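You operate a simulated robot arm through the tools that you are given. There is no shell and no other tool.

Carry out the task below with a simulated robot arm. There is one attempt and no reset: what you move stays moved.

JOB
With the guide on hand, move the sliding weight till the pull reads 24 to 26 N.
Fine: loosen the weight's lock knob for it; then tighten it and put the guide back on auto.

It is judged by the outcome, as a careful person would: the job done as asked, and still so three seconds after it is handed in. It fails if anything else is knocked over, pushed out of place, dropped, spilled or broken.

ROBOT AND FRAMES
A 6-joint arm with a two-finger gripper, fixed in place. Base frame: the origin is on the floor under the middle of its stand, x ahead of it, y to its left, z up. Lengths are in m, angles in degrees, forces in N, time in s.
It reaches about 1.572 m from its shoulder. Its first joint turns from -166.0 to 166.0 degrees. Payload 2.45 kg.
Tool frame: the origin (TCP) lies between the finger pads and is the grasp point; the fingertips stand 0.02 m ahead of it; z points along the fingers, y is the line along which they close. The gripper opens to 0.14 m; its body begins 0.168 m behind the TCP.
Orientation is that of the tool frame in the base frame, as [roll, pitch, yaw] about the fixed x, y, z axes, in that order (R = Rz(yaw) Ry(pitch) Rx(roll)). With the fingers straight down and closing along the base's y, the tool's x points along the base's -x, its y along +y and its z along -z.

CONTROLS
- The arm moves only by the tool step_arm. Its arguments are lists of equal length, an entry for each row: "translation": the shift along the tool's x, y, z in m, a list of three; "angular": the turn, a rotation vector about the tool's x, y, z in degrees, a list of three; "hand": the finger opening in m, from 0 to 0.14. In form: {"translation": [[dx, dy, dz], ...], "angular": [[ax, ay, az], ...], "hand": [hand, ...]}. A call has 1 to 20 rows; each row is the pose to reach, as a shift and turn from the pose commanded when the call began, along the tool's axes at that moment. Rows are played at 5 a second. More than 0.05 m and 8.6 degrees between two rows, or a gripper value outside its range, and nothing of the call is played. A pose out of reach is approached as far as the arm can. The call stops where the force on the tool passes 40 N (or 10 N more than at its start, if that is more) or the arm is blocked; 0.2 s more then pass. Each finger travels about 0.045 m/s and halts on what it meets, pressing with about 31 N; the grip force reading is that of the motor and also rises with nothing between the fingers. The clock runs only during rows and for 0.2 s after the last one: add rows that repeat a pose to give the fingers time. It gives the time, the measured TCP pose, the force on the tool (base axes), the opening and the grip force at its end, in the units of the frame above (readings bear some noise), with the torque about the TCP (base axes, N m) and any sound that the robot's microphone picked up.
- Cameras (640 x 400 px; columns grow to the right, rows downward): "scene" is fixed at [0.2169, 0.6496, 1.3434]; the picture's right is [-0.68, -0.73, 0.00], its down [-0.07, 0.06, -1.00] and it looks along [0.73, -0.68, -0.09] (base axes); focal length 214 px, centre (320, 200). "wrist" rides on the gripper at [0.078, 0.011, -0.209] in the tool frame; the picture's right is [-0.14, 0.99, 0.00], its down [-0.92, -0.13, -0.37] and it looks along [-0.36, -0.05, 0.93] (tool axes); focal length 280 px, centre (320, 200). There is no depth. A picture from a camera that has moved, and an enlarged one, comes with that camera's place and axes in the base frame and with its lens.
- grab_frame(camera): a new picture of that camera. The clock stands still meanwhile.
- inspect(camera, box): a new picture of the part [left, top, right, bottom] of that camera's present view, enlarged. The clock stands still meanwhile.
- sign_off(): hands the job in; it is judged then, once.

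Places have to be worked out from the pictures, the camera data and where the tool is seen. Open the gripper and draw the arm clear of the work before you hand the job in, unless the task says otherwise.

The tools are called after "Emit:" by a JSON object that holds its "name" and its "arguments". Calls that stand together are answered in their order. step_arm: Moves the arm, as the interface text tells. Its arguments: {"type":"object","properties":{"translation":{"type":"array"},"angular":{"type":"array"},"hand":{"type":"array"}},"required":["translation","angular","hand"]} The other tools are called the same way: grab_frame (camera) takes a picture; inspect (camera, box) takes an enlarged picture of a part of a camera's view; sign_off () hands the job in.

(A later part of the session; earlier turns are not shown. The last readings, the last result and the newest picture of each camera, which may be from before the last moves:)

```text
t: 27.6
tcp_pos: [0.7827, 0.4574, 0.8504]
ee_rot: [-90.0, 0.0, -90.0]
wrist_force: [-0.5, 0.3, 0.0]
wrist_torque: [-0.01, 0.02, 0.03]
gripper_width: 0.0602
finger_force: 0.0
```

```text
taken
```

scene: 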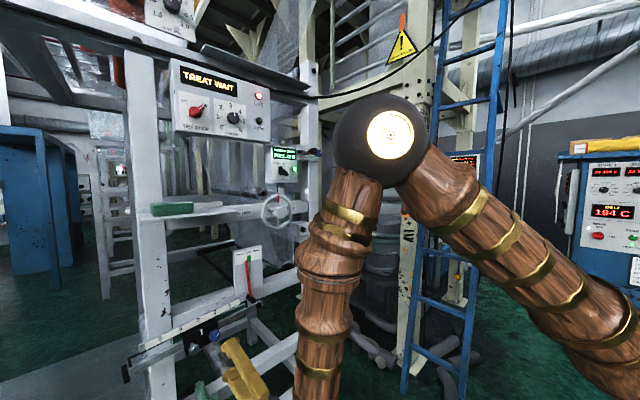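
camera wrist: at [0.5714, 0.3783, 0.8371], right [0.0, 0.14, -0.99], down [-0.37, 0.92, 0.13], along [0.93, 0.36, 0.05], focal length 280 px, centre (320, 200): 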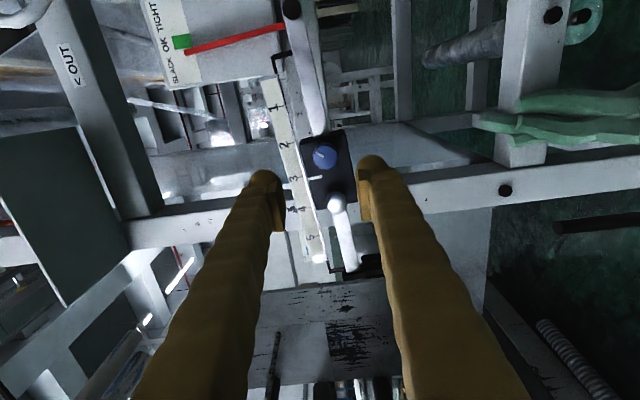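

Wrist view now shows the slider between the fingers. I enlarge the blue knob to refine its centre and the indicator angle.

Emit:
{"name": "inspect", "arguments": {"camera": "wrist", "box": [260, 110, 390, 220]}}

Emit:
{"name": "inspect", "arguments": {"camera": "scene", "box": [110, 280, 290, 400]}}

```text
3.64 times, centred on (325, 165) of wrist
camera zoom: at [0.5714, 0.3783, 0.8371], right [0.0, 0.14, -0.99], down [-0.37, 0.92, 0.13], along [0.93, 0.36, 0.05], focal length 1020 px, centre (302, 327)
```

zoom: 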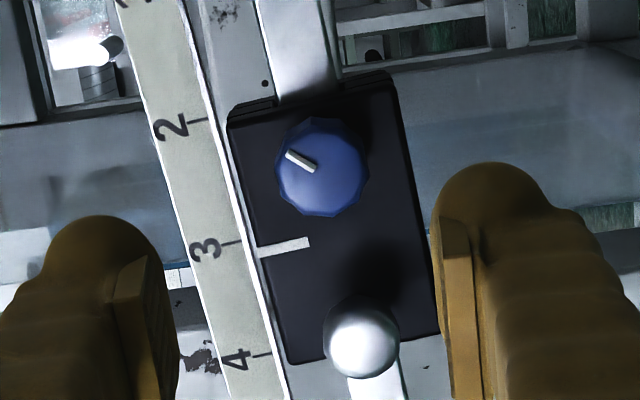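

```text
3.33 times, centred on (200, 340) of scene
camera zoom: at [0.2169, 0.6496, 1.3434], right [-0.68, -0.73, 0.0], down [-0.07, 0.06, -1.0], along [0.73, -0.68, -0.09], focal length 715 px, centre (720, -267)
```

zoom: 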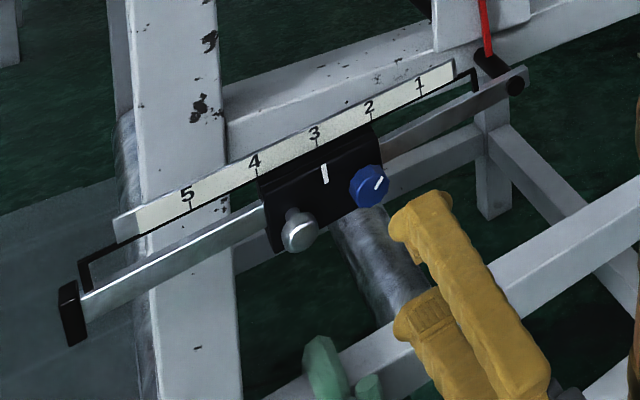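

Slider face is at x≈0.931, knob front ≈0.906, and the knob centre is slightly lower/right of the tool axis. I shift down ~5 mm, roll +35° (so the turn can sweep 90° without a finger nearing the silver knob), and advance to x≈0.845.

Emit:
{"name": "step_arm", "arguments": {"translation": [[0.002, 0.0055, 0.01], [0.002, 0.0055, 0.02], [0.002, 0.0055, 0.03], [0.002, 0.0055, 0.045], [0.002, 0.0055, 0.06], [0.002, 0.0055, 0.06]], "angular": [[0, 0, 7], [0, 0, 14], [0, 0, 21], [0, 0, 28], [0, 0, 35], [0, 0, 35]], "hand": [0.055, 0.055, 0.055, 0.055, 0.055, 0.055]}}

Emit:
{"name": "grab_frame", "arguments": {"camera": "wrist"}}

Emit:
{"name": "inspect", "arguments": {"camera": "wrist", "box": [250, 120, 390, 240]}}

Emit:
{"name": "inspect", "arguments": {"camera": "scene", "box": [110, 280, 290, 400]}}

```text
t: 29.0
tcp_pos: [0.8418, 0.4559, 0.8464]
ee_rot: [-90.0, 35.1, -89.9]
wrist_force: [-0.5, 0.1, 1.0]
wrist_torque: [-0.02, -0.03, 0.0]
gripper_width: 0.0547
finger_force: 0.1
```

```text
taken
camera wrist: at [0.6315, 0.3969, 0.7887], right [0.0, 0.68, -0.73], down [-0.37, 0.68, 0.63], along [0.93, 0.27, 0.25], focal length 280 px, centre (320, 200)
```

wrist: 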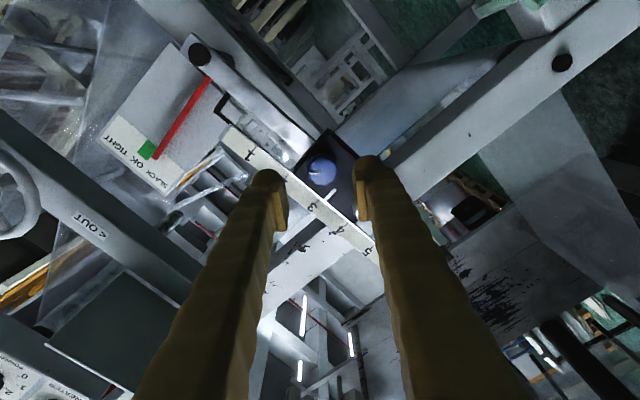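

```text
3.33 times, centred on (320, 180) of wrist
camera zoom: at [0.6315, 0.3969, 0.7887], right [0.0, 0.68, -0.73], down [-0.37, 0.68, 0.63], along [0.93, 0.27, 0.25], focal length 935 px, centre (320, 267)
```

zoom: 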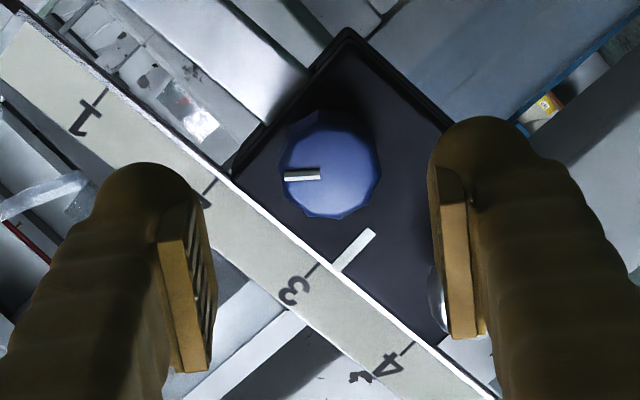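

```text
3.33 times, centred on (200, 340) of scene
camera zoom: at [0.2169, 0.6496, 1.3434], right [-0.68, -0.73, 0.0], down [-0.07, 0.06, -1.0], along [0.73, -0.68, -0.09], focal length 715 px, centre (720, -267)
```

zoom: 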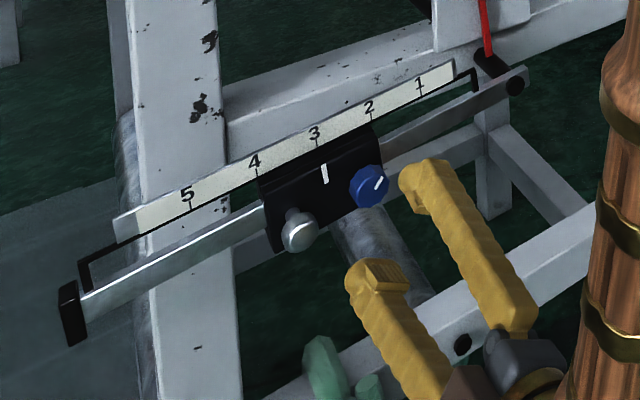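

The knob sits ~3 mm off in tool x and y. I correct that and advance 40 mm (tips to x≈0.902, just short of the knob front), then recheck.

Emit:
{"name": "step_arm", "arguments": {"translation": [[0.0027, 0.0033, 0.01], [0.0027, 0.0033, 0.025], [0.0027, 0.0033, 0.04], [0.0027, 0.0033, 0.04]], "angular": [[0, 0, 0], [0, 0, 0], [0, 0, 0], [0, 0, 0]], "hand": [0.052, 0.05, 0.05, 0.05]}}

Emit:
{"name": "inspect", "arguments": {"camera": "wrist", "box": [250, 120, 390, 240]}}

Emit:
{"name": "inspect", "arguments": {"camera": "scene", "box": [150, 290, 270, 370]}}

```text
t: 30.0
tcp_pos: [0.881, 0.4556, 0.8414]
ee_rot: [-90.0, 35.1, -90.1]
wrist_force: [-0.4, 0.0, -1.2]
wrist_torque: [-0.01, -0.01, 0.01]
gripper_width: 0.0498
finger_force: 0.2
```

```text
3.33 times, centred on (320, 180) of wrist
camera zoom: at [0.6714, 0.3963, 0.7847], right [0.0, 0.68, -0.73], down [-0.37, 0.68, 0.63], along [0.93, 0.27, 0.25], focal length 935 px, centre (320, 267)
```

zoom: 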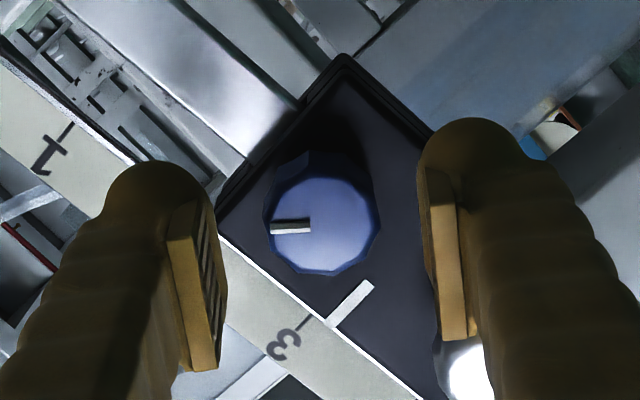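

```text
5.00 times, centred on (210, 330) of scene
camera zoom: at [0.2169, 0.6496, 1.3434], right [-0.68, -0.73, 0.0], down [-0.07, 0.06, -1.0], along [0.73, -0.68, -0.09], focal length 1072 px, centre (870, -450)
```

zoom: 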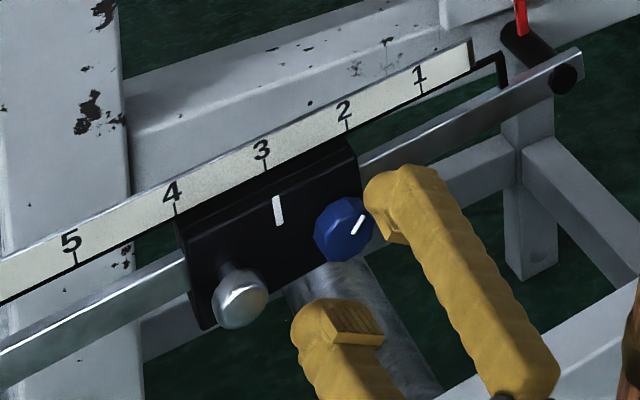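

Nearly centred. I trim 2 mm back in tool x and advance another 22 mm so the pads surround the knob (tips ≈0.924, slider face ≈0.931).

Emit:
{"name": "step_arm", "arguments": {"translation": [[-0.002, 0.001, 0.007], [-0.002, 0.001, 0.014], [-0.002, 0.001, 0.021], [-0.002, 0.001, 0.021]], "angular": [[0, 0, 0], [0, 0, 0], [0, 0, 0], [0, 0, 0]], "hand": [0.05, 0.05, 0.05, 0.05]}}

Emit:
{"name": "inspect", "arguments": {"camera": "wrist", "box": [250, 120, 390, 240]}}

Emit:
{"name": "inspect", "arguments": {"camera": "scene", "box": [150, 290, 270, 370]}}

```text
t: 31.0
tcp_pos: [0.9022, 0.4571, 0.8398]
ee_rot: [-90.0, 35.0, -90.0]
wrist_force: [-0.6, -0.2, -0.6]
wrist_torque: [0.01, 0.03, 0.01]
gripper_width: 0.05
finger_force: 0.0
```

```text
3.33 times, centred on (320, 180) of wrist
camera zoom: at [0.6922, 0.3985, 0.7848], right [0.0, 0.68, -0.73], down [-0.37, 0.68, 0.63], along [0.93, 0.27, 0.25], focal length 935 px, centre (320, 267)
```

zoom: 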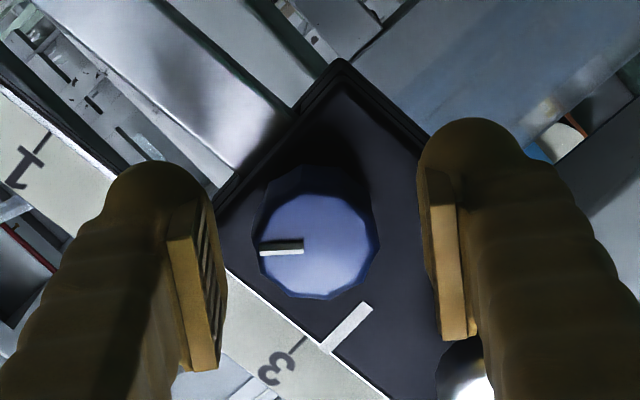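

```text
5.00 times, centred on (210, 330) of scene
camera zoom: at [0.2169, 0.6496, 1.3434], right [-0.68, -0.73, 0.0], down [-0.07, 0.06, -1.0], along [0.73, -0.68, -0.09], focal length 1072 px, centre (870, -450)
```

zoom: 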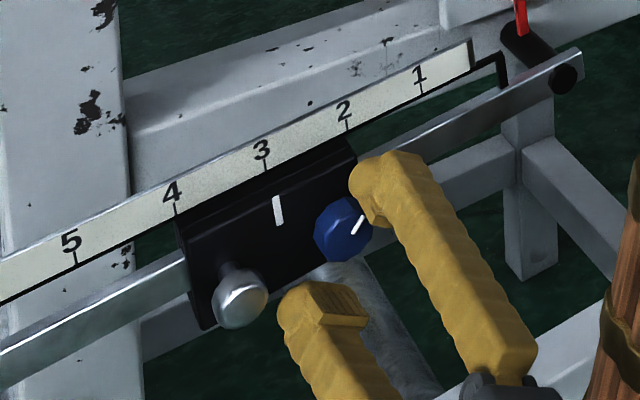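

The knob face is at the TCP plane and centred, so the pads overlap it by about 18 mm. I close on it.

Emit:
{"name": "step_arm", "arguments": {"translation": [[0, 0, 0], [0, 0, 0], [0, 0, 0], [0, 0, 0], [0, 0, 0]], "angular": [[0, 0, 0], [0, 0, 0], [0, 0, 0], [0, 0, 0], [0, 0, 0]], "hand": [0.04, 0.034, 0.03, 0.026, 0.026]}}

Emit:
{"name": "inspect", "arguments": {"camera": "wrist", "box": [250, 120, 390, 240]}}

Emit:
{"name": "inspect", "arguments": {"camera": "scene", "box": [150, 290, 270, 370]}}

```text
t: 32.3
tcp_pos: [0.8974, 0.4576, 0.8383]
ee_rot: [-90.2, 34.8, -90.0]
wrist_force: [-79.8, -7.1, 0.2]
wrist_torque: [-0.16, -1.29, -0.86]
gripper_width: 0.0236
finger_force: 38.7
stopped in row 5: the force on the tool passed its limit at 44 N (the readings are from after the stop); the commanded pose is now the measured one
```

```text
3.33 times, centred on (320, 180) of wrist
camera zoom: at [0.6882, 0.3982, 0.7838], right [0.0, 0.68, -0.74], down [-0.37, 0.68, 0.63], along [0.93, 0.27, 0.25], focal length 935 px, centre (320, 267)
```

zoom: 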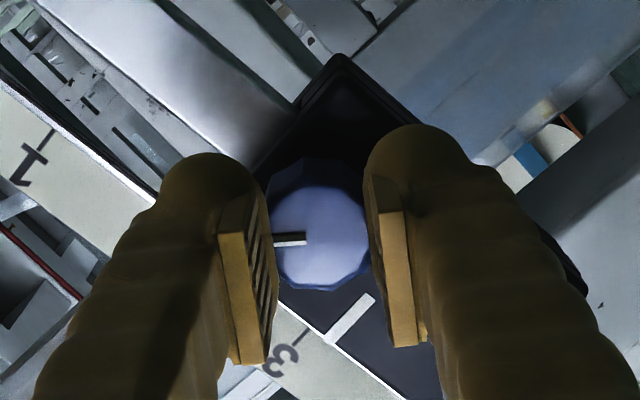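

```text
5.00 times, centred on (210, 330) of scene
camera zoom: at [0.2169, 0.6496, 1.3434], right [-0.68, -0.73, 0.0], down [-0.07, 0.06, -1.0], along [0.73, -0.68, -0.09], focal length 1072 px, centre (870, -450)
```

zoom: 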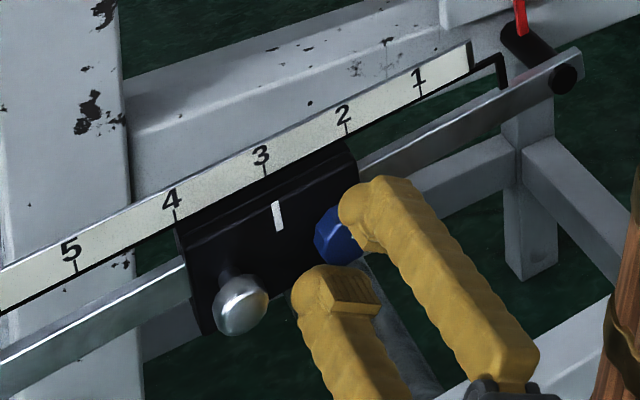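

The squeeze pushed the tool back (−80 N along x): the domed fingertips met the knob's front edge, so the knob stands ~1 cm farther than I judged. I open right away and check that nothing shifted.

Emit:
{"name": "step_arm", "arguments": {"translation": [[0, 0, 0], [0, 0, 0], [0, 0, 0]], "angular": [[0, 0, 0], [0, 0, 0], [0, 0, 0]], "hand": [0.035, 0.045, 0.05]}}

Emit:
{"name": "inspect", "arguments": {"camera": "scene", "box": [150, 290, 270, 370]}}

Emit:
{"name": "inspect", "arguments": {"camera": "wrist", "box": [250, 120, 390, 240]}}

Emit:
{"name": "inspect", "arguments": {"camera": "scene", "box": [220, 130, 330, 300]}}

```text
t: 32.6
tcp_pos: [0.8964, 0.4599, 0.8382]
ee_rot: [-90.2, 34.8, -89.9]
wrist_force: [-26.8, 6.9, -0.1]
wrist_torque: [-0.06, -0.47, -0.14]
gripper_width: 0.0319
finger_force: 0.0
stopped in row 1: the force on the tool passed its limit at 96 N (the readings are from after the stop); the commanded pose is now the measured one
```

```text
5.00 times, centred on (210, 330) of scene
camera zoom: at [0.2169, 0.6496, 1.3434], right [-0.68, -0.73, 0.0], down [-0.07, 0.06, -1.0], along [0.73, -0.68, -0.09], focal length 1072 px, centre (870, -450)
```

zoom: 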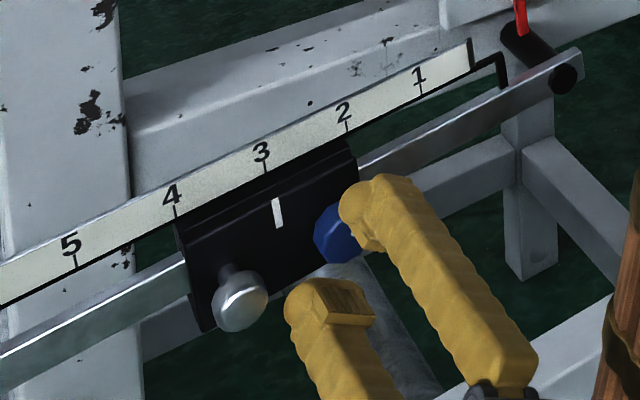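

```text
3.33 times, centred on (320, 180) of wrist
camera zoom: at [0.6871, 0.3995, 0.7827], right [-0.01, 0.68, -0.74], down [-0.37, 0.68, 0.63], along [0.93, 0.28, 0.25], focal length 935 px, centre (320, 267)
```

zoom: 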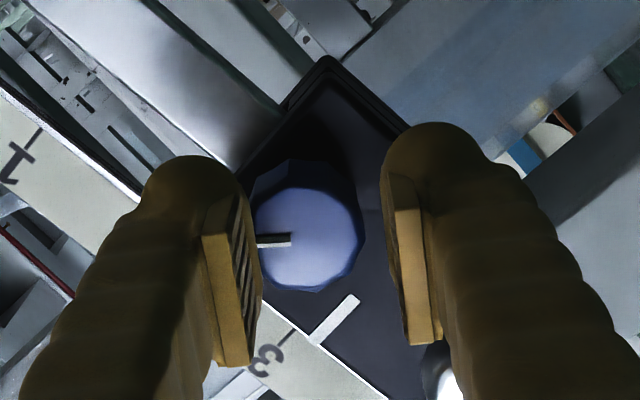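

```text
2.35 times, centred on (275, 215) of scene
camera zoom: at [0.2169, 0.6496, 1.3434], right [-0.68, -0.73, 0.0], down [-0.07, 0.06, -1.0], along [0.73, -0.68, -0.09], focal length 505 px, centre (426, 165)
```

zoom: 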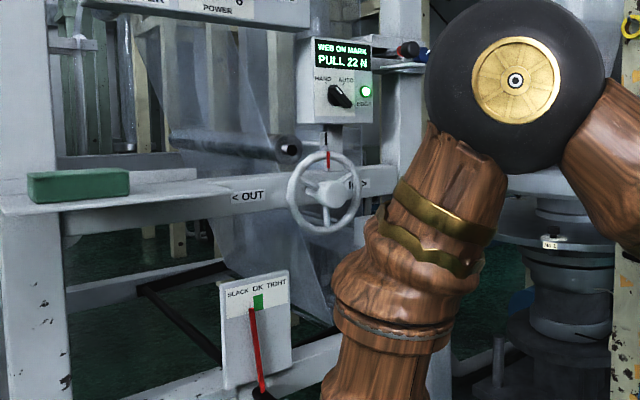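

Slider and lever are unmoved and pull still reads 22 N. I finish opening while easing back 5 mm to release the residual push.

Emit:
{"name": "step_arm", "arguments": {"translation": [[0, 0, -0.005], [0, 0, -0.005], [0, 0, -0.005]], "angular": [[0, 0, 0], [0, 0, 0], [0, 0, 0]], "hand": [0.05, 0.05, 0.05]}}

Emit:
{"name": "inspect", "arguments": {"camera": "wrist", "box": [250, 120, 390, 240]}}

```text
t: 33.4
tcp_pos: [0.8924, 0.4585, 0.8364]
ee_rot: [-90.3, 34.8, -90.0]
wrist_force: [0.4, -0.3, 0.8]
wrist_torque: [-0.02, 0.05, -0.01]
gripper_width: 0.0501
finger_force: 0.1
```

```text
3.33 times, centred on (320, 180) of wrist
camera zoom: at [0.683, 0.3987, 0.7829], right [-0.01, 0.68, -0.74], down [-0.37, 0.68, 0.63], along [0.93, 0.27, 0.25], focal length 935 px, centre (320, 267)
```

zoom: 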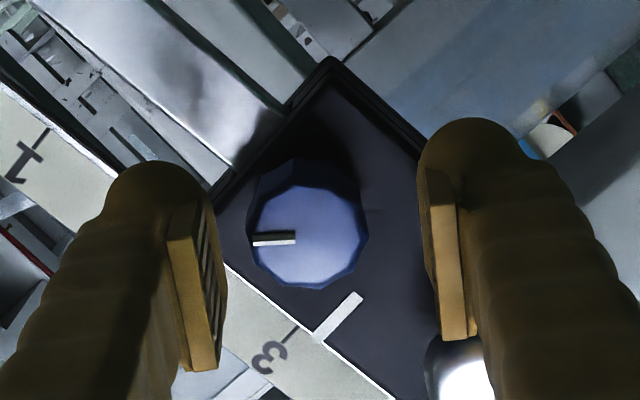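

Released and clear. Re-triangulating from the several wrist views puts the knob front at (≈0.922, 0.458, 0.8415) and the slider face at ≈0.942–0.95. I re-centre (−4, −3 mm in tool x, y) and go in deeper, to TCP x≈0.913, in small steps.

Emit:
{"name": "step_arm", "arguments": {"translation": [[-0.004, -0.0034, 0.0], [-0.004, -0.0034, 0.006], [-0.004, -0.0034, 0.012], [-0.004, -0.0034, 0.016], [-0.004, -0.0034, 0.0205], [-0.004, -0.0034, 0.0205]], "angular": [[0, 0, 0], [0, 0, 0], [0, 0, 0], [0, 0, 0], [0, 0, 0], [0, 0, 0]], "hand": [0.05, 0.05, 0.05, 0.05, 0.05, 0.05]}}

Emit:
{"name": "inspect", "arguments": {"camera": "wrist", "box": [250, 120, 390, 240]}}

Emit:
{"name": "inspect", "arguments": {"camera": "scene", "box": [150, 290, 270, 370]}}

```text
t: 34.8
tcp_pos: [0.9142, 0.4597, 0.8425]
ee_rot: [-90.3, 34.8, -90.0]
wrist_force: [-0.4, 0.5, 0.0]
wrist_torque: [0.03, 0.02, 0.01]
gripper_width: 0.0499
finger_force: 0.0
```

```text
3.33 times, centred on (320, 180) of wrist
camera zoom: at [0.7032, 0.4003, 0.7878], right [-0.01, 0.68, -0.74], down [-0.37, 0.68, 0.63], along [0.93, 0.27, 0.25], focal length 935 px, centre (320, 267)
```

zoom: 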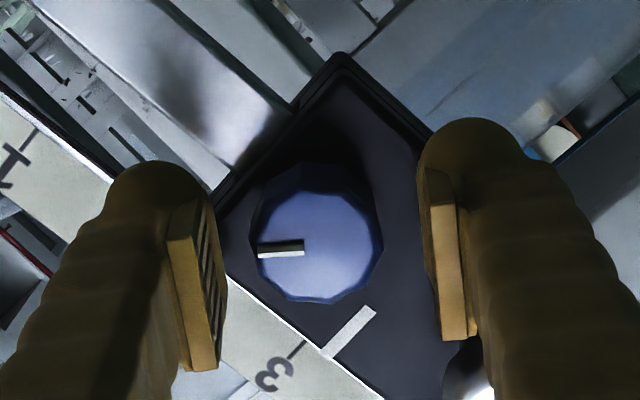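

```text
5.00 times, centred on (210, 330) of scene
camera zoom: at [0.2169, 0.6496, 1.3434], right [-0.68, -0.73, 0.0], down [-0.07, 0.06, -1.0], along [0.73, -0.68, -0.09], focal length 1072 px, centre (870, -450)
```

zoom: 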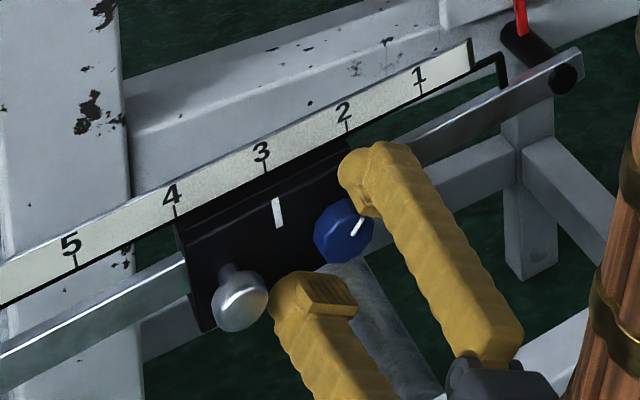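

No contact yet and well centred. I close gently in small increments to feel the grip.

Emit:
{"name": "step_arm", "arguments": {"translation": [[0, 0, 0], [0, 0, 0], [0, 0, 0], [0, 0, 0]], "angular": [[0, 0, 0], [0, 0, 0], [0, 0, 0], [0, 0, 0]], "hand": [0.04, 0.034, 0.031, 0.031]}}

Emit:
{"name": "inspect", "arguments": {"camera": "wrist", "box": [250, 120, 390, 240]}}

```text
t: 35.8
tcp_pos: [0.9137, 0.4603, 0.8425]
ee_rot: [-90.3, 34.8, -90.0]
wrist_force: [0.0, -0.2, 0.8]
wrist_torque: [-0.02, 0.01, -0.01]
gripper_width: 0.0316
finger_force: 0.7
```

```text
3.33 times, centred on (320, 180) of wrist
camera zoom: at [0.7032, 0.4002, 0.7879], right [-0.01, 0.68, -0.74], down [-0.37, 0.68, 0.63], along [0.93, 0.27, 0.25], focal length 935 px, centre (320, 267)
```

zoom: 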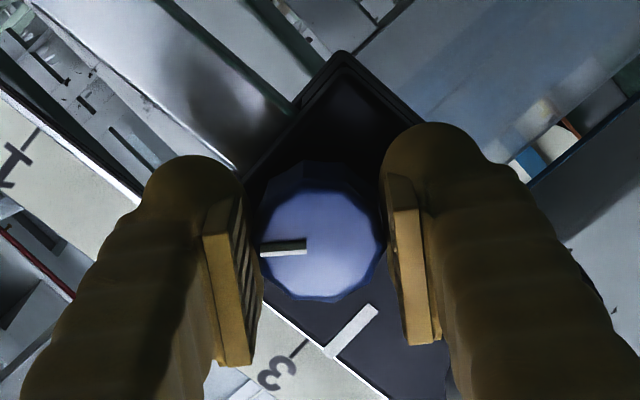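

Contact begins at 0.0316 m, which matches the knob's diameter, with no axial push now. I squeeze a little more.

Emit:
{"name": "step_arm", "arguments": {"translation": [[0, 0, 0], [0, 0, 0]], "angular": [[0, 0, 0], [0, 0, 0]], "hand": [0.029, 0.028]}}

```text
t: 36.4
tcp_pos: [0.913, 0.46, 0.8423]
ee_rot: [-90.4, 34.8, -90.1]
wrist_force: [1.8, 0.3, 0.0]
wrist_torque: [-0.01, 0.01, -0.06]
gripper_width: 0.0304
finger_force: 37.3
```

Firm grip (37 N) with practically no axial force. I turn counter-clockwise, first 24°, and check.

Emit:
{"name": "step_arm", "arguments": {"translation": [[0, 0, 0], [0, 0, 0], [0, 0, 0], [0, 0, 0], [0, 0, 0]], "angular": [[0, 0, -6], [0, 0, -12], [0, 0, -18], [0, 0, -24], [0, 0, -24]], "hand": [0.028, 0.028, 0.028, 0.028, 0.028]}}

Emit:
{"name": "inspect", "arguments": {"camera": "wrist", "box": [250, 120, 390, 240]}}

Emit:
{"name": "inspect", "arguments": {"camera": "scene", "box": [150, 290, 270, 370]}}

```text
t: 37.6
tcp_pos: [0.9126, 0.4596, 0.8418]
ee_rot: [-90.3, 10.7, -89.8]
wrist_force: [1.4, 3.1, 0.0]
wrist_torque: [0.02, -0.05, 0.12]
gripper_width: 0.03
finger_force: 44.6
```

```text
3.33 times, centred on (320, 180) of wrist
camera zoom: at [0.7034, 0.3836, 0.816], right [-0.01, 0.32, -0.95], down [-0.37, 0.88, 0.3], along [0.93, 0.35, 0.11], focal length 935 px, centre (320, 267)
```

zoom: 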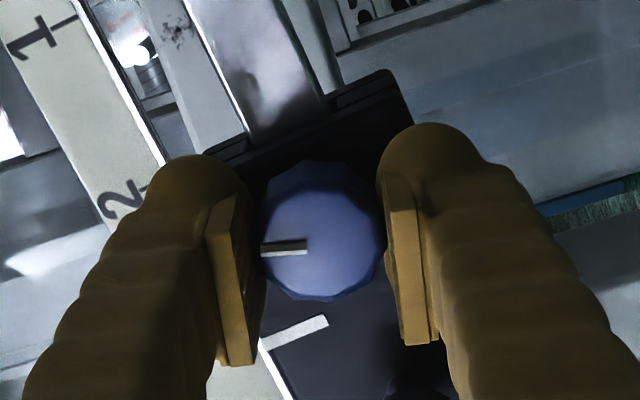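

```text
5.00 times, centred on (210, 330) of scene
camera zoom: at [0.2169, 0.6496, 1.3434], right [-0.68, -0.73, 0.0], down [-0.07, 0.06, -1.0], along [0.73, -0.68, -0.09], focal length 1072 px, centre (870, -450)
```

zoom: 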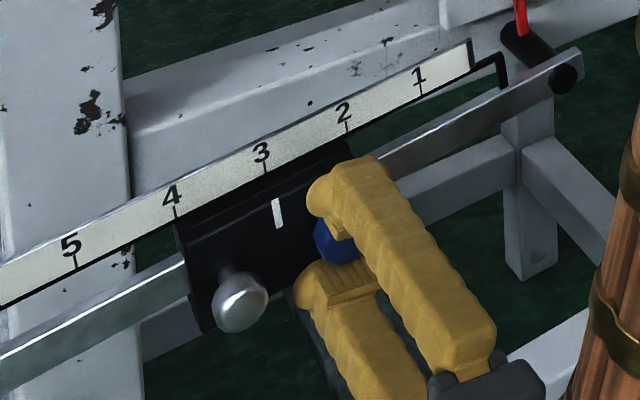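

The knob turns with the gripper, with little torque. I continue to a full 90° counter-clockwise.

Emit:
{"name": "step_arm", "arguments": {"translation": [[0, 0, 0], [0, 0, 0], [0, 0, 0], [0, 0, 0], [0, 0, 0], [0, 0, 0], [0, 0, 0], [0, 0, 0], [0, 0, 0], [0, 0, 0]], "angular": [[0, 0, -7], [0, 0, -14], [0, 0, -21], [0, 0, -28], [0, 0, -35], [0, 0, -42], [0, 0, -49], [0, 0, -56], [0, 0, -62], [0, 0, -62]], "hand": [0.028, 0.028, 0.028, 0.028, 0.028, 0.028, 0.028, 0.028, 0.028, 0.028]}}

Emit:
{"name": "inspect", "arguments": {"camera": "wrist", "box": [250, 120, 390, 240]}}

Emit:
{"name": "inspect", "arguments": {"camera": "scene", "box": [150, 290, 270, 370]}}

```text
t: 39.8
tcp_pos: [0.9126, 0.4596, 0.8426]
ee_rot: [-90.4, -51.4, -89.6]
wrist_force: [-16.2, -3.0, -0.1]
wrist_torque: [0.01, -0.02, -0.08]
gripper_width: 0.0302
finger_force: 45.0
```

```text
3.33 times, centred on (320, 180) of wrist
camera zoom: at [0.7037, 0.401, 0.8958], right [0.0, -0.69, -0.73], down [-0.37, 0.67, -0.64], along [0.93, 0.27, -0.26], focal length 935 px, centre (320, 267)
```

zoom: 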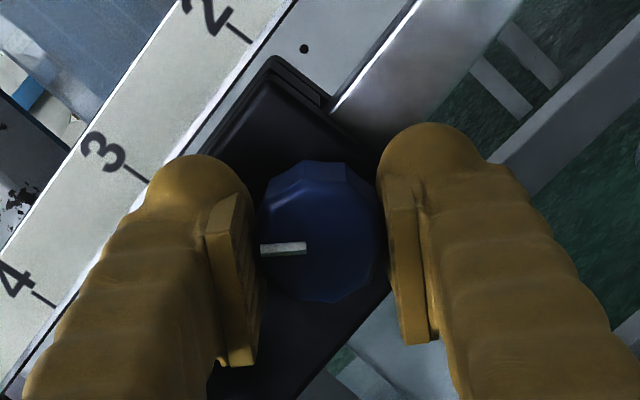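

```text
5.00 times, centred on (210, 330) of scene
camera zoom: at [0.2169, 0.6496, 1.3434], right [-0.68, -0.73, 0.0], down [-0.07, 0.06, -1.0], along [0.73, -0.68, -0.09], focal length 1072 px, centre (870, -450)
```

zoom: 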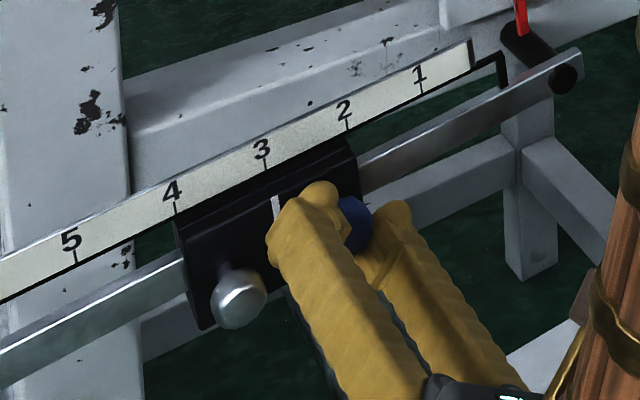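

The knob has turned ~86° without reaching a stop. While still holding it I test whether the weight slides: a gentle 6 mm move along the lever toward the higher numbers.

Emit:
{"name": "step_arm", "arguments": {"translation": [[-0.0014, -0.0015, 0], [-0.0028, -0.0029, 0], [-0.0042, -0.0044, 0], [-0.0042, -0.0044, 0]], "angular": [[0, 0, 0], [0, 0, 0], [0, 0, 0], [0, 0, 0]], "hand": [0.028, 0.028, 0.028, 0.028]}}

Emit:
{"name": "inspect", "arguments": {"camera": "scene", "box": [150, 290, 270, 370]}}

Emit:
{"name": "inspect", "arguments": {"camera": "scene", "box": [220, 130, 330, 300]}}

```text
t: 40.8
tcp_pos: [0.9139, 0.4675, 0.842]
ee_rot: [-90.5, -51.3, -89.5]
wrist_force: [-24.5, -1.3, -0.4]
wrist_torque: [0.01, -0.01, -0.1]
gripper_width: 0.0301
finger_force: 45.7
```

```text
5.00 times, centred on (210, 330) of scene
camera zoom: at [0.2169, 0.6496, 1.3434], right [-0.68, -0.73, 0.0], down [-0.07, 0.06, -1.0], along [0.73, -0.68, -0.09], focal length 1072 px, centre (870, -450)
```

zoom: 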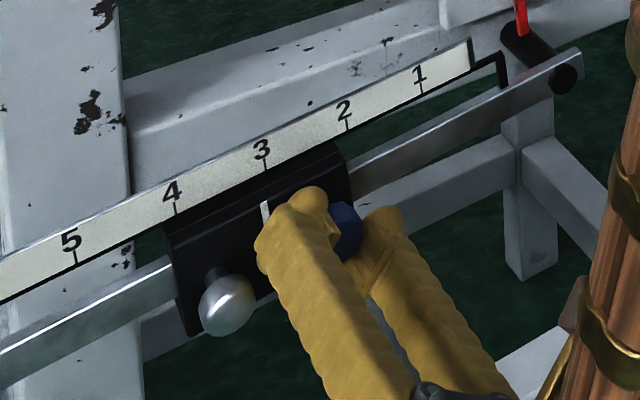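

```text
2.35 times, centred on (275, 215) of scene
camera zoom: at [0.2169, 0.6496, 1.3434], right [-0.68, -0.73, 0.0], down [-0.07, 0.06, -1.0], along [0.73, -0.68, -0.09], focal length 505 px, centre (426, 165)
```

zoom: 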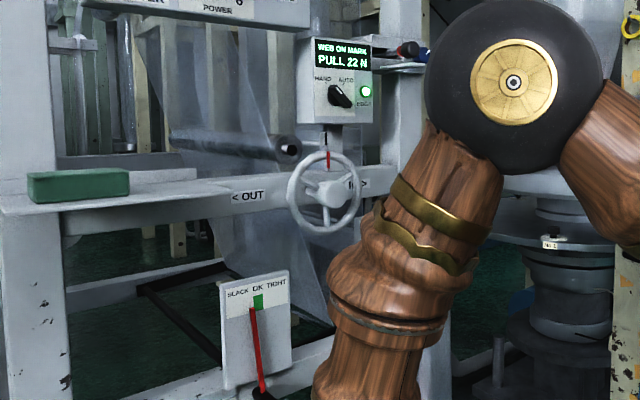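

The weight slides freely with the knob loosened (about 7 mm moved), pull still reads 22 N. I continue along the lever another 6 mm, easing 2 mm back to drop the axial force, and pause for the reading to settle.

Emit:
{"name": "step_arm", "arguments": {"translation": [[-0.0014, -0.0015, -0.001], [-0.0028, -0.0029, -0.002], [-0.0042, -0.0044, -0.002], [-0.0042, -0.0044, -0.002], [-0.0042, -0.0044, -0.002], [-0.0042, -0.0044, -0.002], [-0.0042, -0.0044, -0.002], [-0.0042, -0.0044, -0.002]], "angular": [[0, 0, 0], [0, 0, 0], [0, 0, 0], [0, 0, 0], [0, 0, 0], [0, 0, 0], [0, 0, 0], [0, 0, 0]], "hand": [0.028, 0.028, 0.028, 0.028, 0.028, 0.028, 0.028, 0.028]}}

Emit:
{"name": "inspect", "arguments": {"camera": "scene", "box": [150, 290, 270, 370]}}

Emit:
{"name": "inspect", "arguments": {"camera": "scene", "box": [220, 130, 330, 300]}}

```text
t: 42.6
tcp_pos: [0.9113, 0.4728, 0.8406]
ee_rot: [-90.4, -51.2, -89.5]
wrist_force: [34.5, -0.6, -1.0]
wrist_torque: [0.0, -0.01, -0.03]
gripper_width: 0.03
finger_force: 45.0
```

```text
5.00 times, centred on (210, 330) of scene
camera zoom: at [0.2169, 0.6496, 1.3434], right [-0.68, -0.73, 0.0], down [-0.07, 0.06, -1.0], along [0.73, -0.68, -0.09], focal length 1072 px, centre (870, -450)
```

zoom: 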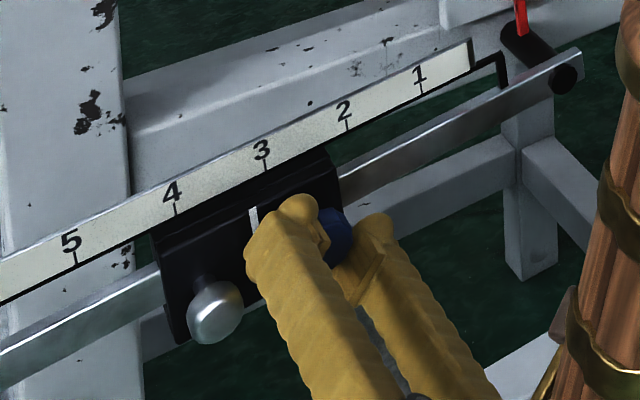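

```text
2.35 times, centred on (275, 215) of scene
camera zoom: at [0.2169, 0.6496, 1.3434], right [-0.68, -0.73, 0.0], down [-0.07, 0.06, -1.0], along [0.73, -0.68, -0.09], focal length 505 px, centre (426, 165)
```

zoom: 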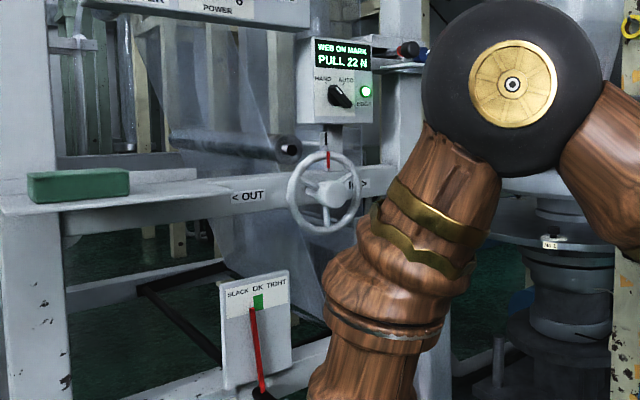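

The axial force is now +34 N, so 2 mm was too much; I'll return about 1 mm. First I read the display closely.

Emit:
{"name": "inspect", "arguments": {"camera": "scene", "box": [250, 135, 320, 185]}}

Emit:
{"name": "step_arm", "arguments": {"translation": [[0, 0, 0.0006], [0, 0, 0.0012], [0, 0, 0.0012]], "angular": [[0, 0, 0], [0, 0, 0], [0, 0, 0]], "hand": [0.028, 0.028, 0.028]}}

Emit:
{"name": "inspect", "arguments": {"camera": "scene", "box": [210, 230, 280, 310]}}

```text
8.00 times, centred on (285, 160) of scene
camera zoom: at [0.2169, 0.6496, 1.3434], right [-0.68, -0.73, 0.0], down [-0.07, 0.06, -1.0], along [0.73, -0.68, -0.09], focal length 1716 px, centre (600, 520)
```

zoom: 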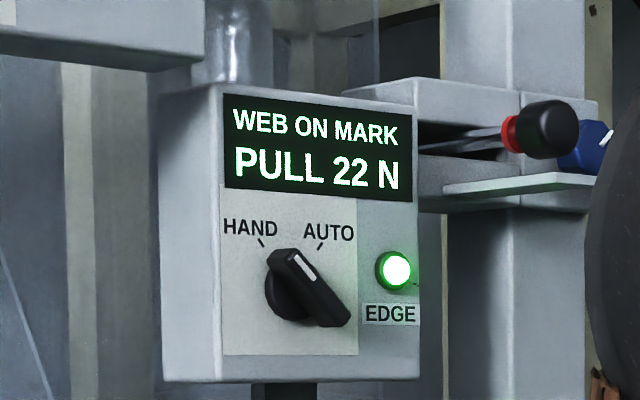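

```text
t: 43.4
tcp_pos: [0.9107, 0.4723, 0.841]
ee_rot: [-90.6, -51.3, -89.5]
wrist_force: [-15.8, -2.8, -1.1]
wrist_torque: [0.02, 0.02, -0.04]
gripper_width: 0.0298
finger_force: 45.0
```

```text
5.00 times, centred on (245, 270) of scene
camera zoom: at [0.2169, 0.6496, 1.3434], right [-0.68, -0.73, 0.0], down [-0.07, 0.06, -1.0], along [0.73, -0.68, -0.09], focal length 1072 px, centre (695, -150)
```

zoom: 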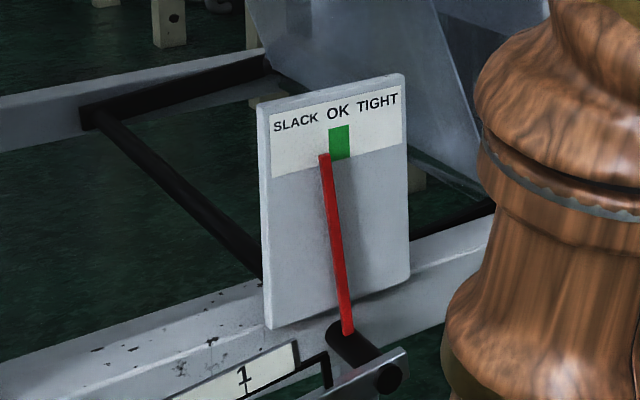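

Pull still shows 22 N after ~13 mm. I hold for two seconds to see whether the reading lags.

Emit:
{"name": "step_arm", "arguments": {"translation": [[0, 0, -0.0003], [0, 0, -0.0003], [0, 0, -0.0003], [0, 0, -0.0003], [0, 0, -0.0003], [0, 0, -0.0003], [0, 0, -0.0003], [0, 0, -0.0003], [0, 0, -0.0003], [0, 0, -0.0003]], "angular": [[0, 0, 0], [0, 0, 0], [0, 0, 0], [0, 0, 0], [0, 0, 0], [0, 0, 0], [0, 0, 0], [0, 0, 0], [0, 0, 0], [0, 0, 0]], "hand": [0.028, 0.028, 0.028, 0.028, 0.028, 0.028, 0.028, 0.028, 0.028, 0.028]}}

Emit:
{"name": "inspect", "arguments": {"camera": "scene", "box": [250, 135, 320, 185]}}

Emit:
{"name": "inspect", "arguments": {"camera": "wrist", "box": [200, 80, 400, 240]}}

```text
t: 44.7
tcp_pos: [0.9123, 0.473, 0.8412]
ee_rot: [-90.5, -51.3, -89.4]
wrist_force: [-4.5, 0.9, -1.5]
wrist_torque: [-0.03, -0.18, -0.23]
gripper_width: 0.0298
finger_force: 44.7
stopped in row 6: the force on the tool passed its limit at 41 N (the readings are from after the stop); the commanded pose is now the measured one
```

```text
8.00 times, centred on (285, 160) of scene
camera zoom: at [0.2169, 0.6496, 1.3434], right [-0.68, -0.73, 0.0], down [-0.07, 0.06, -1.0], along [0.73, -0.68, -0.09], focal length 1716 px, centre (600, 520)
```

zoom: 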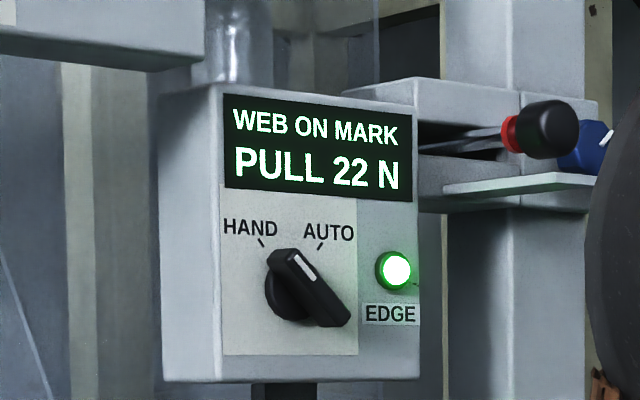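

```text
2.50 times, centred on (300, 160) of wrist
camera zoom: at [0.7023, 0.4134, 0.8939], right [0.0, -0.69, -0.73], down [-0.37, 0.67, -0.64], along [0.93, 0.27, -0.26], focal length 701 px, centre (370, 300)
```

zoom: 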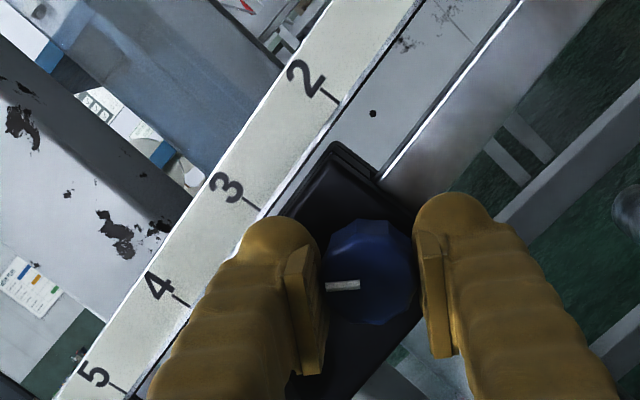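

No change from waiting, and the squeeze is making the axial force jumpy, so I lighten the grip a little and slide another 10 mm along the lever.

Emit:
{"name": "step_arm", "arguments": {"translation": [[0, 0, 0], [-0.0017, -0.0018, 0], [-0.0035, -0.0036, 0], [-0.0052, -0.0054, 0], [-0.007, -0.0072, 0], [-0.007, -0.0072, 0]], "angular": [[0, 0, 0], [0, 0, 0], [0, 0, 0], [0, 0, 0], [0, 0, 0], [0, 0, 0]], "hand": [0.0295, 0.0295, 0.0295, 0.0295, 0.0295, 0.0295]}}

Emit:
{"name": "inspect", "arguments": {"camera": "scene", "box": [250, 135, 320, 185]}}

Emit:
{"name": "inspect", "arguments": {"camera": "scene", "box": [150, 290, 270, 370]}}

Emit:
{"name": "inspect", "arguments": {"camera": "wrist", "box": [200, 80, 400, 240]}}

```text
t: 46.1
tcp_pos: [0.9123, 0.4828, 0.8414]
ee_rot: [-90.6, -51.3, -89.3]
wrist_force: [-1.6, -2.9, -1.6]
wrist_torque: [0.01, 0.01, -0.05]
gripper_width: 0.0313
finger_force: 1.5
```

```text
8.00 times, centred on (285, 160) of scene
camera zoom: at [0.2169, 0.6496, 1.3434], right [-0.68, -0.73, 0.0], down [-0.07, 0.06, -1.0], along [0.73, -0.68, -0.09], focal length 1716 px, centre (600, 520)
```

zoom: 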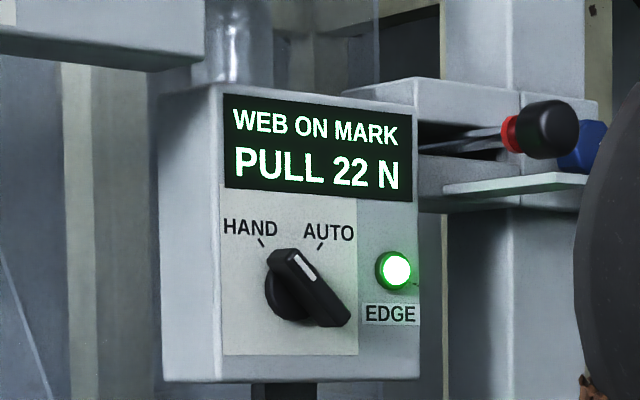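

```text
5.00 times, centred on (210, 330) of scene
camera zoom: at [0.2169, 0.6496, 1.3434], right [-0.68, -0.73, 0.0], down [-0.07, 0.06, -1.0], along [0.73, -0.68, -0.09], focal length 1072 px, centre (870, -450)
```

zoom: 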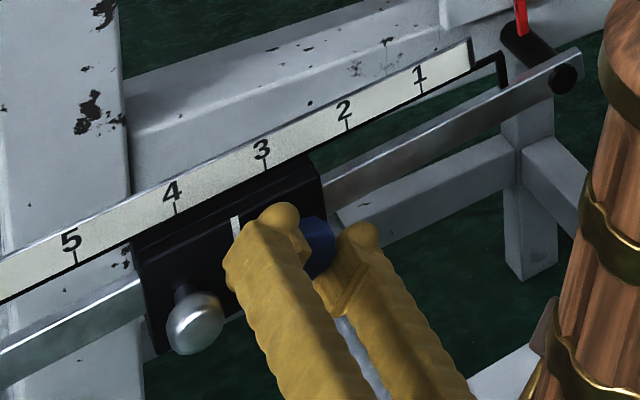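

```text
2.50 times, centred on (300, 160) of wrist
camera zoom: at [0.7023, 0.4234, 0.8936], right [0.0, -0.69, -0.73], down [-0.37, 0.67, -0.64], along [0.93, 0.27, -0.26], focal length 701 px, centre (370, 300)
```

zoom: 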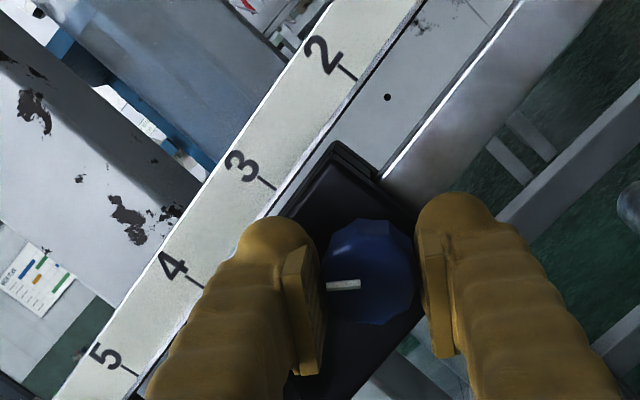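

The weight is now at roughly 3.4–3.5 but the reading hasn't moved; my hold may be carrying the lever. I open the fingers to let the lever act freely and then read the display.

Emit:
{"name": "step_arm", "arguments": {"translation": [[0, 0, 0], [0, 0, 0], [0, 0, 0], [0, 0, 0], [0, 0, 0], [0, 0, 0], [0, 0, 0]], "angular": [[0, 0, 0], [0, 0, 0], [0, 0, 0], [0, 0, 0], [0, 0, 0], [0, 0, 0], [0, 0, 0]], "hand": [0.035, 0.04, 0.044, 0.044, 0.044, 0.044, 0.044]}}

Emit:
{"name": "inspect", "arguments": {"camera": "scene", "box": [250, 135, 320, 185]}}

Emit:
{"name": "inspect", "arguments": {"camera": "scene", "box": [150, 290, 270, 370]}}

Emit:
{"name": "inspect", "arguments": {"camera": "scene", "box": [210, 230, 280, 310]}}

```text
t: 47.7
tcp_pos: [0.9114, 0.4815, 0.8402]
ee_rot: [-90.5, -51.3, -89.4]
wrist_force: [0.6, 0.0, -0.1]
wrist_torque: [-0.02, 0.02, 0.01]
gripper_width: 0.044
finger_force: 0.0
```

```text
8.00 times, centred on (285, 160) of scene
camera zoom: at [0.2169, 0.6496, 1.3434], right [-0.68, -0.73, 0.0], down [-0.07, 0.06, -1.0], along [0.73, -0.68, -0.09], focal length 1716 px, centre (600, 520)
```

zoom: 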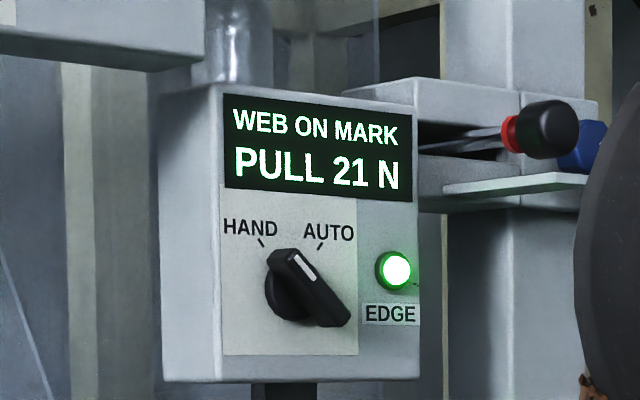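

```text
5.00 times, centred on (210, 330) of scene
camera zoom: at [0.2169, 0.6496, 1.3434], right [-0.68, -0.73, 0.0], down [-0.07, 0.06, -1.0], along [0.73, -0.68, -0.09], focal length 1072 px, centre (870, -450)
```

zoom: 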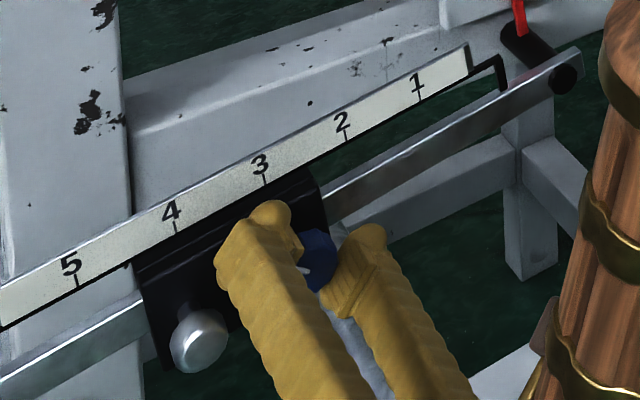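

```text
5.00 times, centred on (245, 270) of scene
camera zoom: at [0.2169, 0.6496, 1.3434], right [-0.68, -0.73, 0.0], down [-0.07, 0.06, -1.0], along [0.73, -0.68, -0.09], focal length 1072 px, centre (695, -150)
```

zoom: 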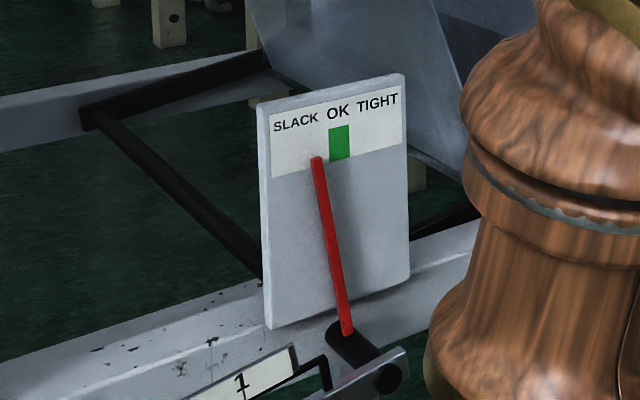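

Interesting: released, the lever tipped further down and the pull dropped to 21 N (needle toward SLACK), so moving outward lowers the pull. I check the wrist view to see whether the knob is resting on a finger before backing out.

Emit:
{"name": "inspect", "arguments": {"camera": "wrist", "box": [200, 80, 400, 240]}}

```text
2.50 times, centred on (300, 160) of wrist
camera zoom: at [0.7024, 0.4233, 0.8936], right [0.0, -0.69, -0.73], down [-0.37, 0.67, -0.64], along [0.93, 0.27, -0.26], focal length 701 px, centre (370, 300)
```

zoom: 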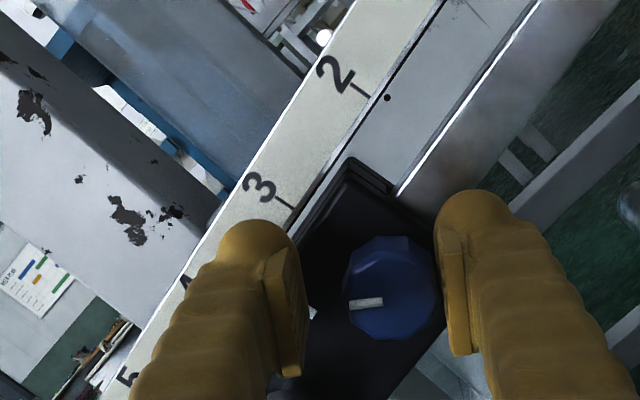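

The knob has dropped right next to the lower finger. I open a little more and withdraw 60 mm so the lever hangs completely free, then wait and read.

Emit:
{"name": "step_arm", "arguments": {"translation": [[0, 0, 0], [0, 0, 0], [0, 0, -0.015], [0, 0, -0.03], [0, 0, -0.045], [0, 0, -0.06], [0, 0, -0.06], [0, 0, -0.06], [0, 0, -0.06], [0, 0, -0.06], [0, 0, -0.06], [0, 0, -0.06]], "angular": [[0, 0, 0], [0, 0, 0], [0, 0, 0], [0, 0, 0], [0, 0, 0], [0, 0, 0], [0, 0, 0], [0, 0, 0], [0, 0, 0], [0, 0, 0], [0, 0, 0], [0, 0, 0]], "hand": [0.05, 0.056, 0.056, 0.056, 0.056, 0.056, 0.056, 0.056, 0.056, 0.056, 0.056, 0.056]}}

Emit:
{"name": "inspect", "arguments": {"camera": "scene", "box": [250, 135, 320, 185]}}

Emit:
{"name": "inspect", "arguments": {"camera": "scene", "box": [150, 290, 270, 370]}}

Emit:
{"name": "inspect", "arguments": {"camera": "scene", "box": [210, 230, 280, 310]}}

Emit:
{"name": "grab_frame", "arguments": {"camera": "wrist"}}

```text
t: 50.3
tcp_pos: [0.8516, 0.4825, 0.8404]
ee_rot: [-90.4, -51.4, -89.5]
wrist_force: [0.1, 0.0, -0.6]
wrist_torque: [0.0, 0.0, 0.01]
gripper_width: 0.056
finger_force: 0.1
```

```text
8.00 times, centred on (285, 160) of scene
camera zoom: at [0.2169, 0.6496, 1.3434], right [-0.68, -0.73, 0.0], down [-0.07, 0.06, -1.0], along [0.73, -0.68, -0.09], focal length 1716 px, centre (600, 520)
```

zoom: 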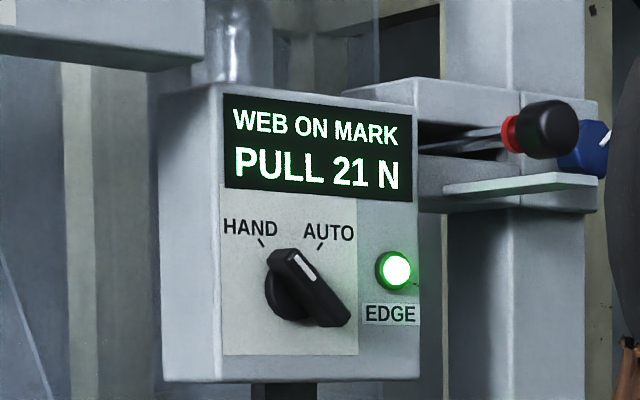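

```text
5.00 times, centred on (210, 330) of scene
camera zoom: at [0.2169, 0.6496, 1.3434], right [-0.68, -0.73, 0.0], down [-0.07, 0.06, -1.0], along [0.73, -0.68, -0.09], focal length 1072 px, centre (870, -450)
```

zoom: 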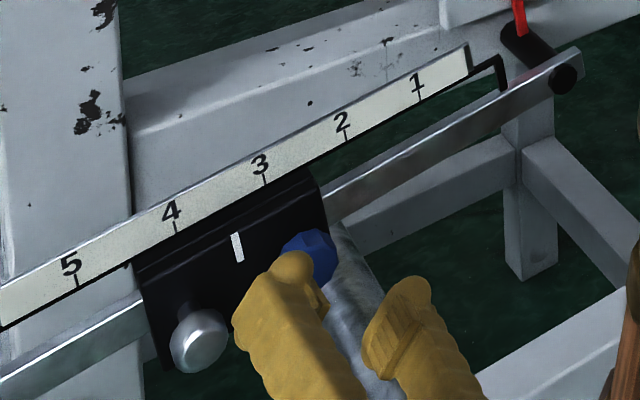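

```text
5.00 times, centred on (245, 270) of scene
camera zoom: at [0.2169, 0.6496, 1.3434], right [-0.68, -0.73, 0.0], down [-0.07, 0.06, -1.0], along [0.73, -0.68, -0.09], focal length 1072 px, centre (695, -150)
```

zoom: 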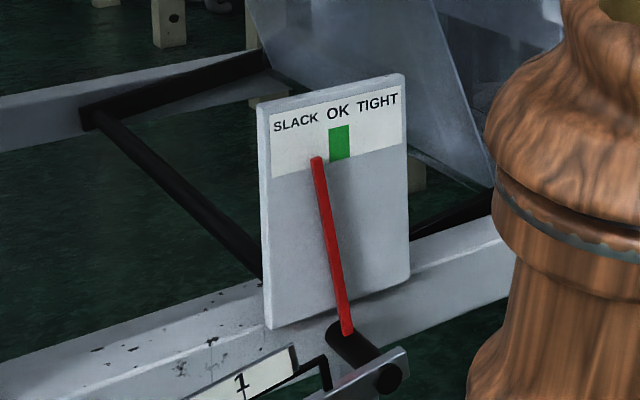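

```text
taken
camera wrist: at [0.6427, 0.4223, 0.8936], right [0.0, -0.69, -0.73], down [-0.37, 0.67, -0.64], along [0.93, 0.27, -0.26], focal length 280 px, centre (320, 200)
```

wrist: 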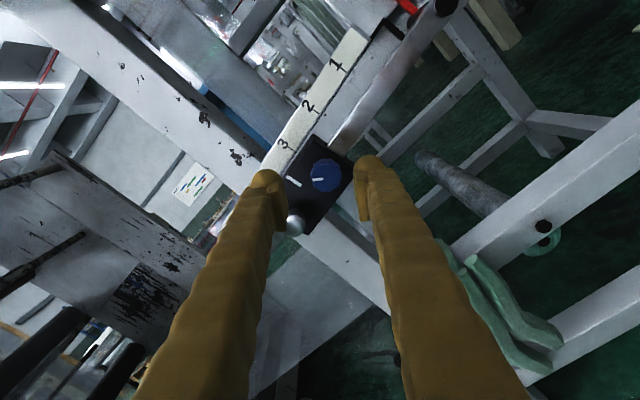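

Free-hanging, the weight rests at about 3.4 with 21 N (it was 22 N at about 3.0); the lever angle sets the reading, so I need to slide the weight the other way, toward lower numbers. I enlarge the wrist view to locate the knob again.

Emit:
{"name": "inspect", "arguments": {"camera": "wrist", "box": [260, 120, 380, 240]}}

```text
3.33 times, centred on (320, 180) of wrist
camera zoom: at [0.6427, 0.4223, 0.8936], right [0.0, -0.69, -0.73], down [-0.37, 0.67, -0.64], along [0.93, 0.27, -0.26], focal length 935 px, centre (320, 267)
```

zoom: 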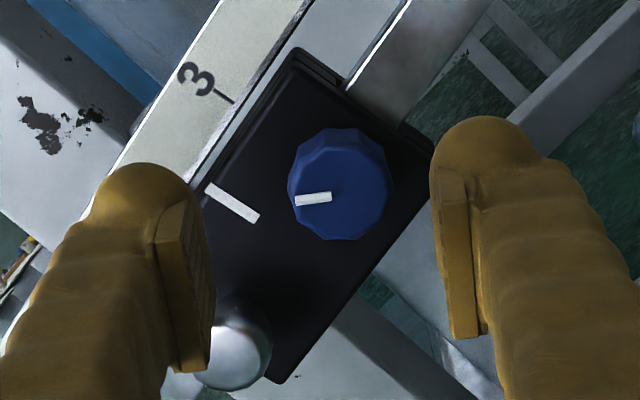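

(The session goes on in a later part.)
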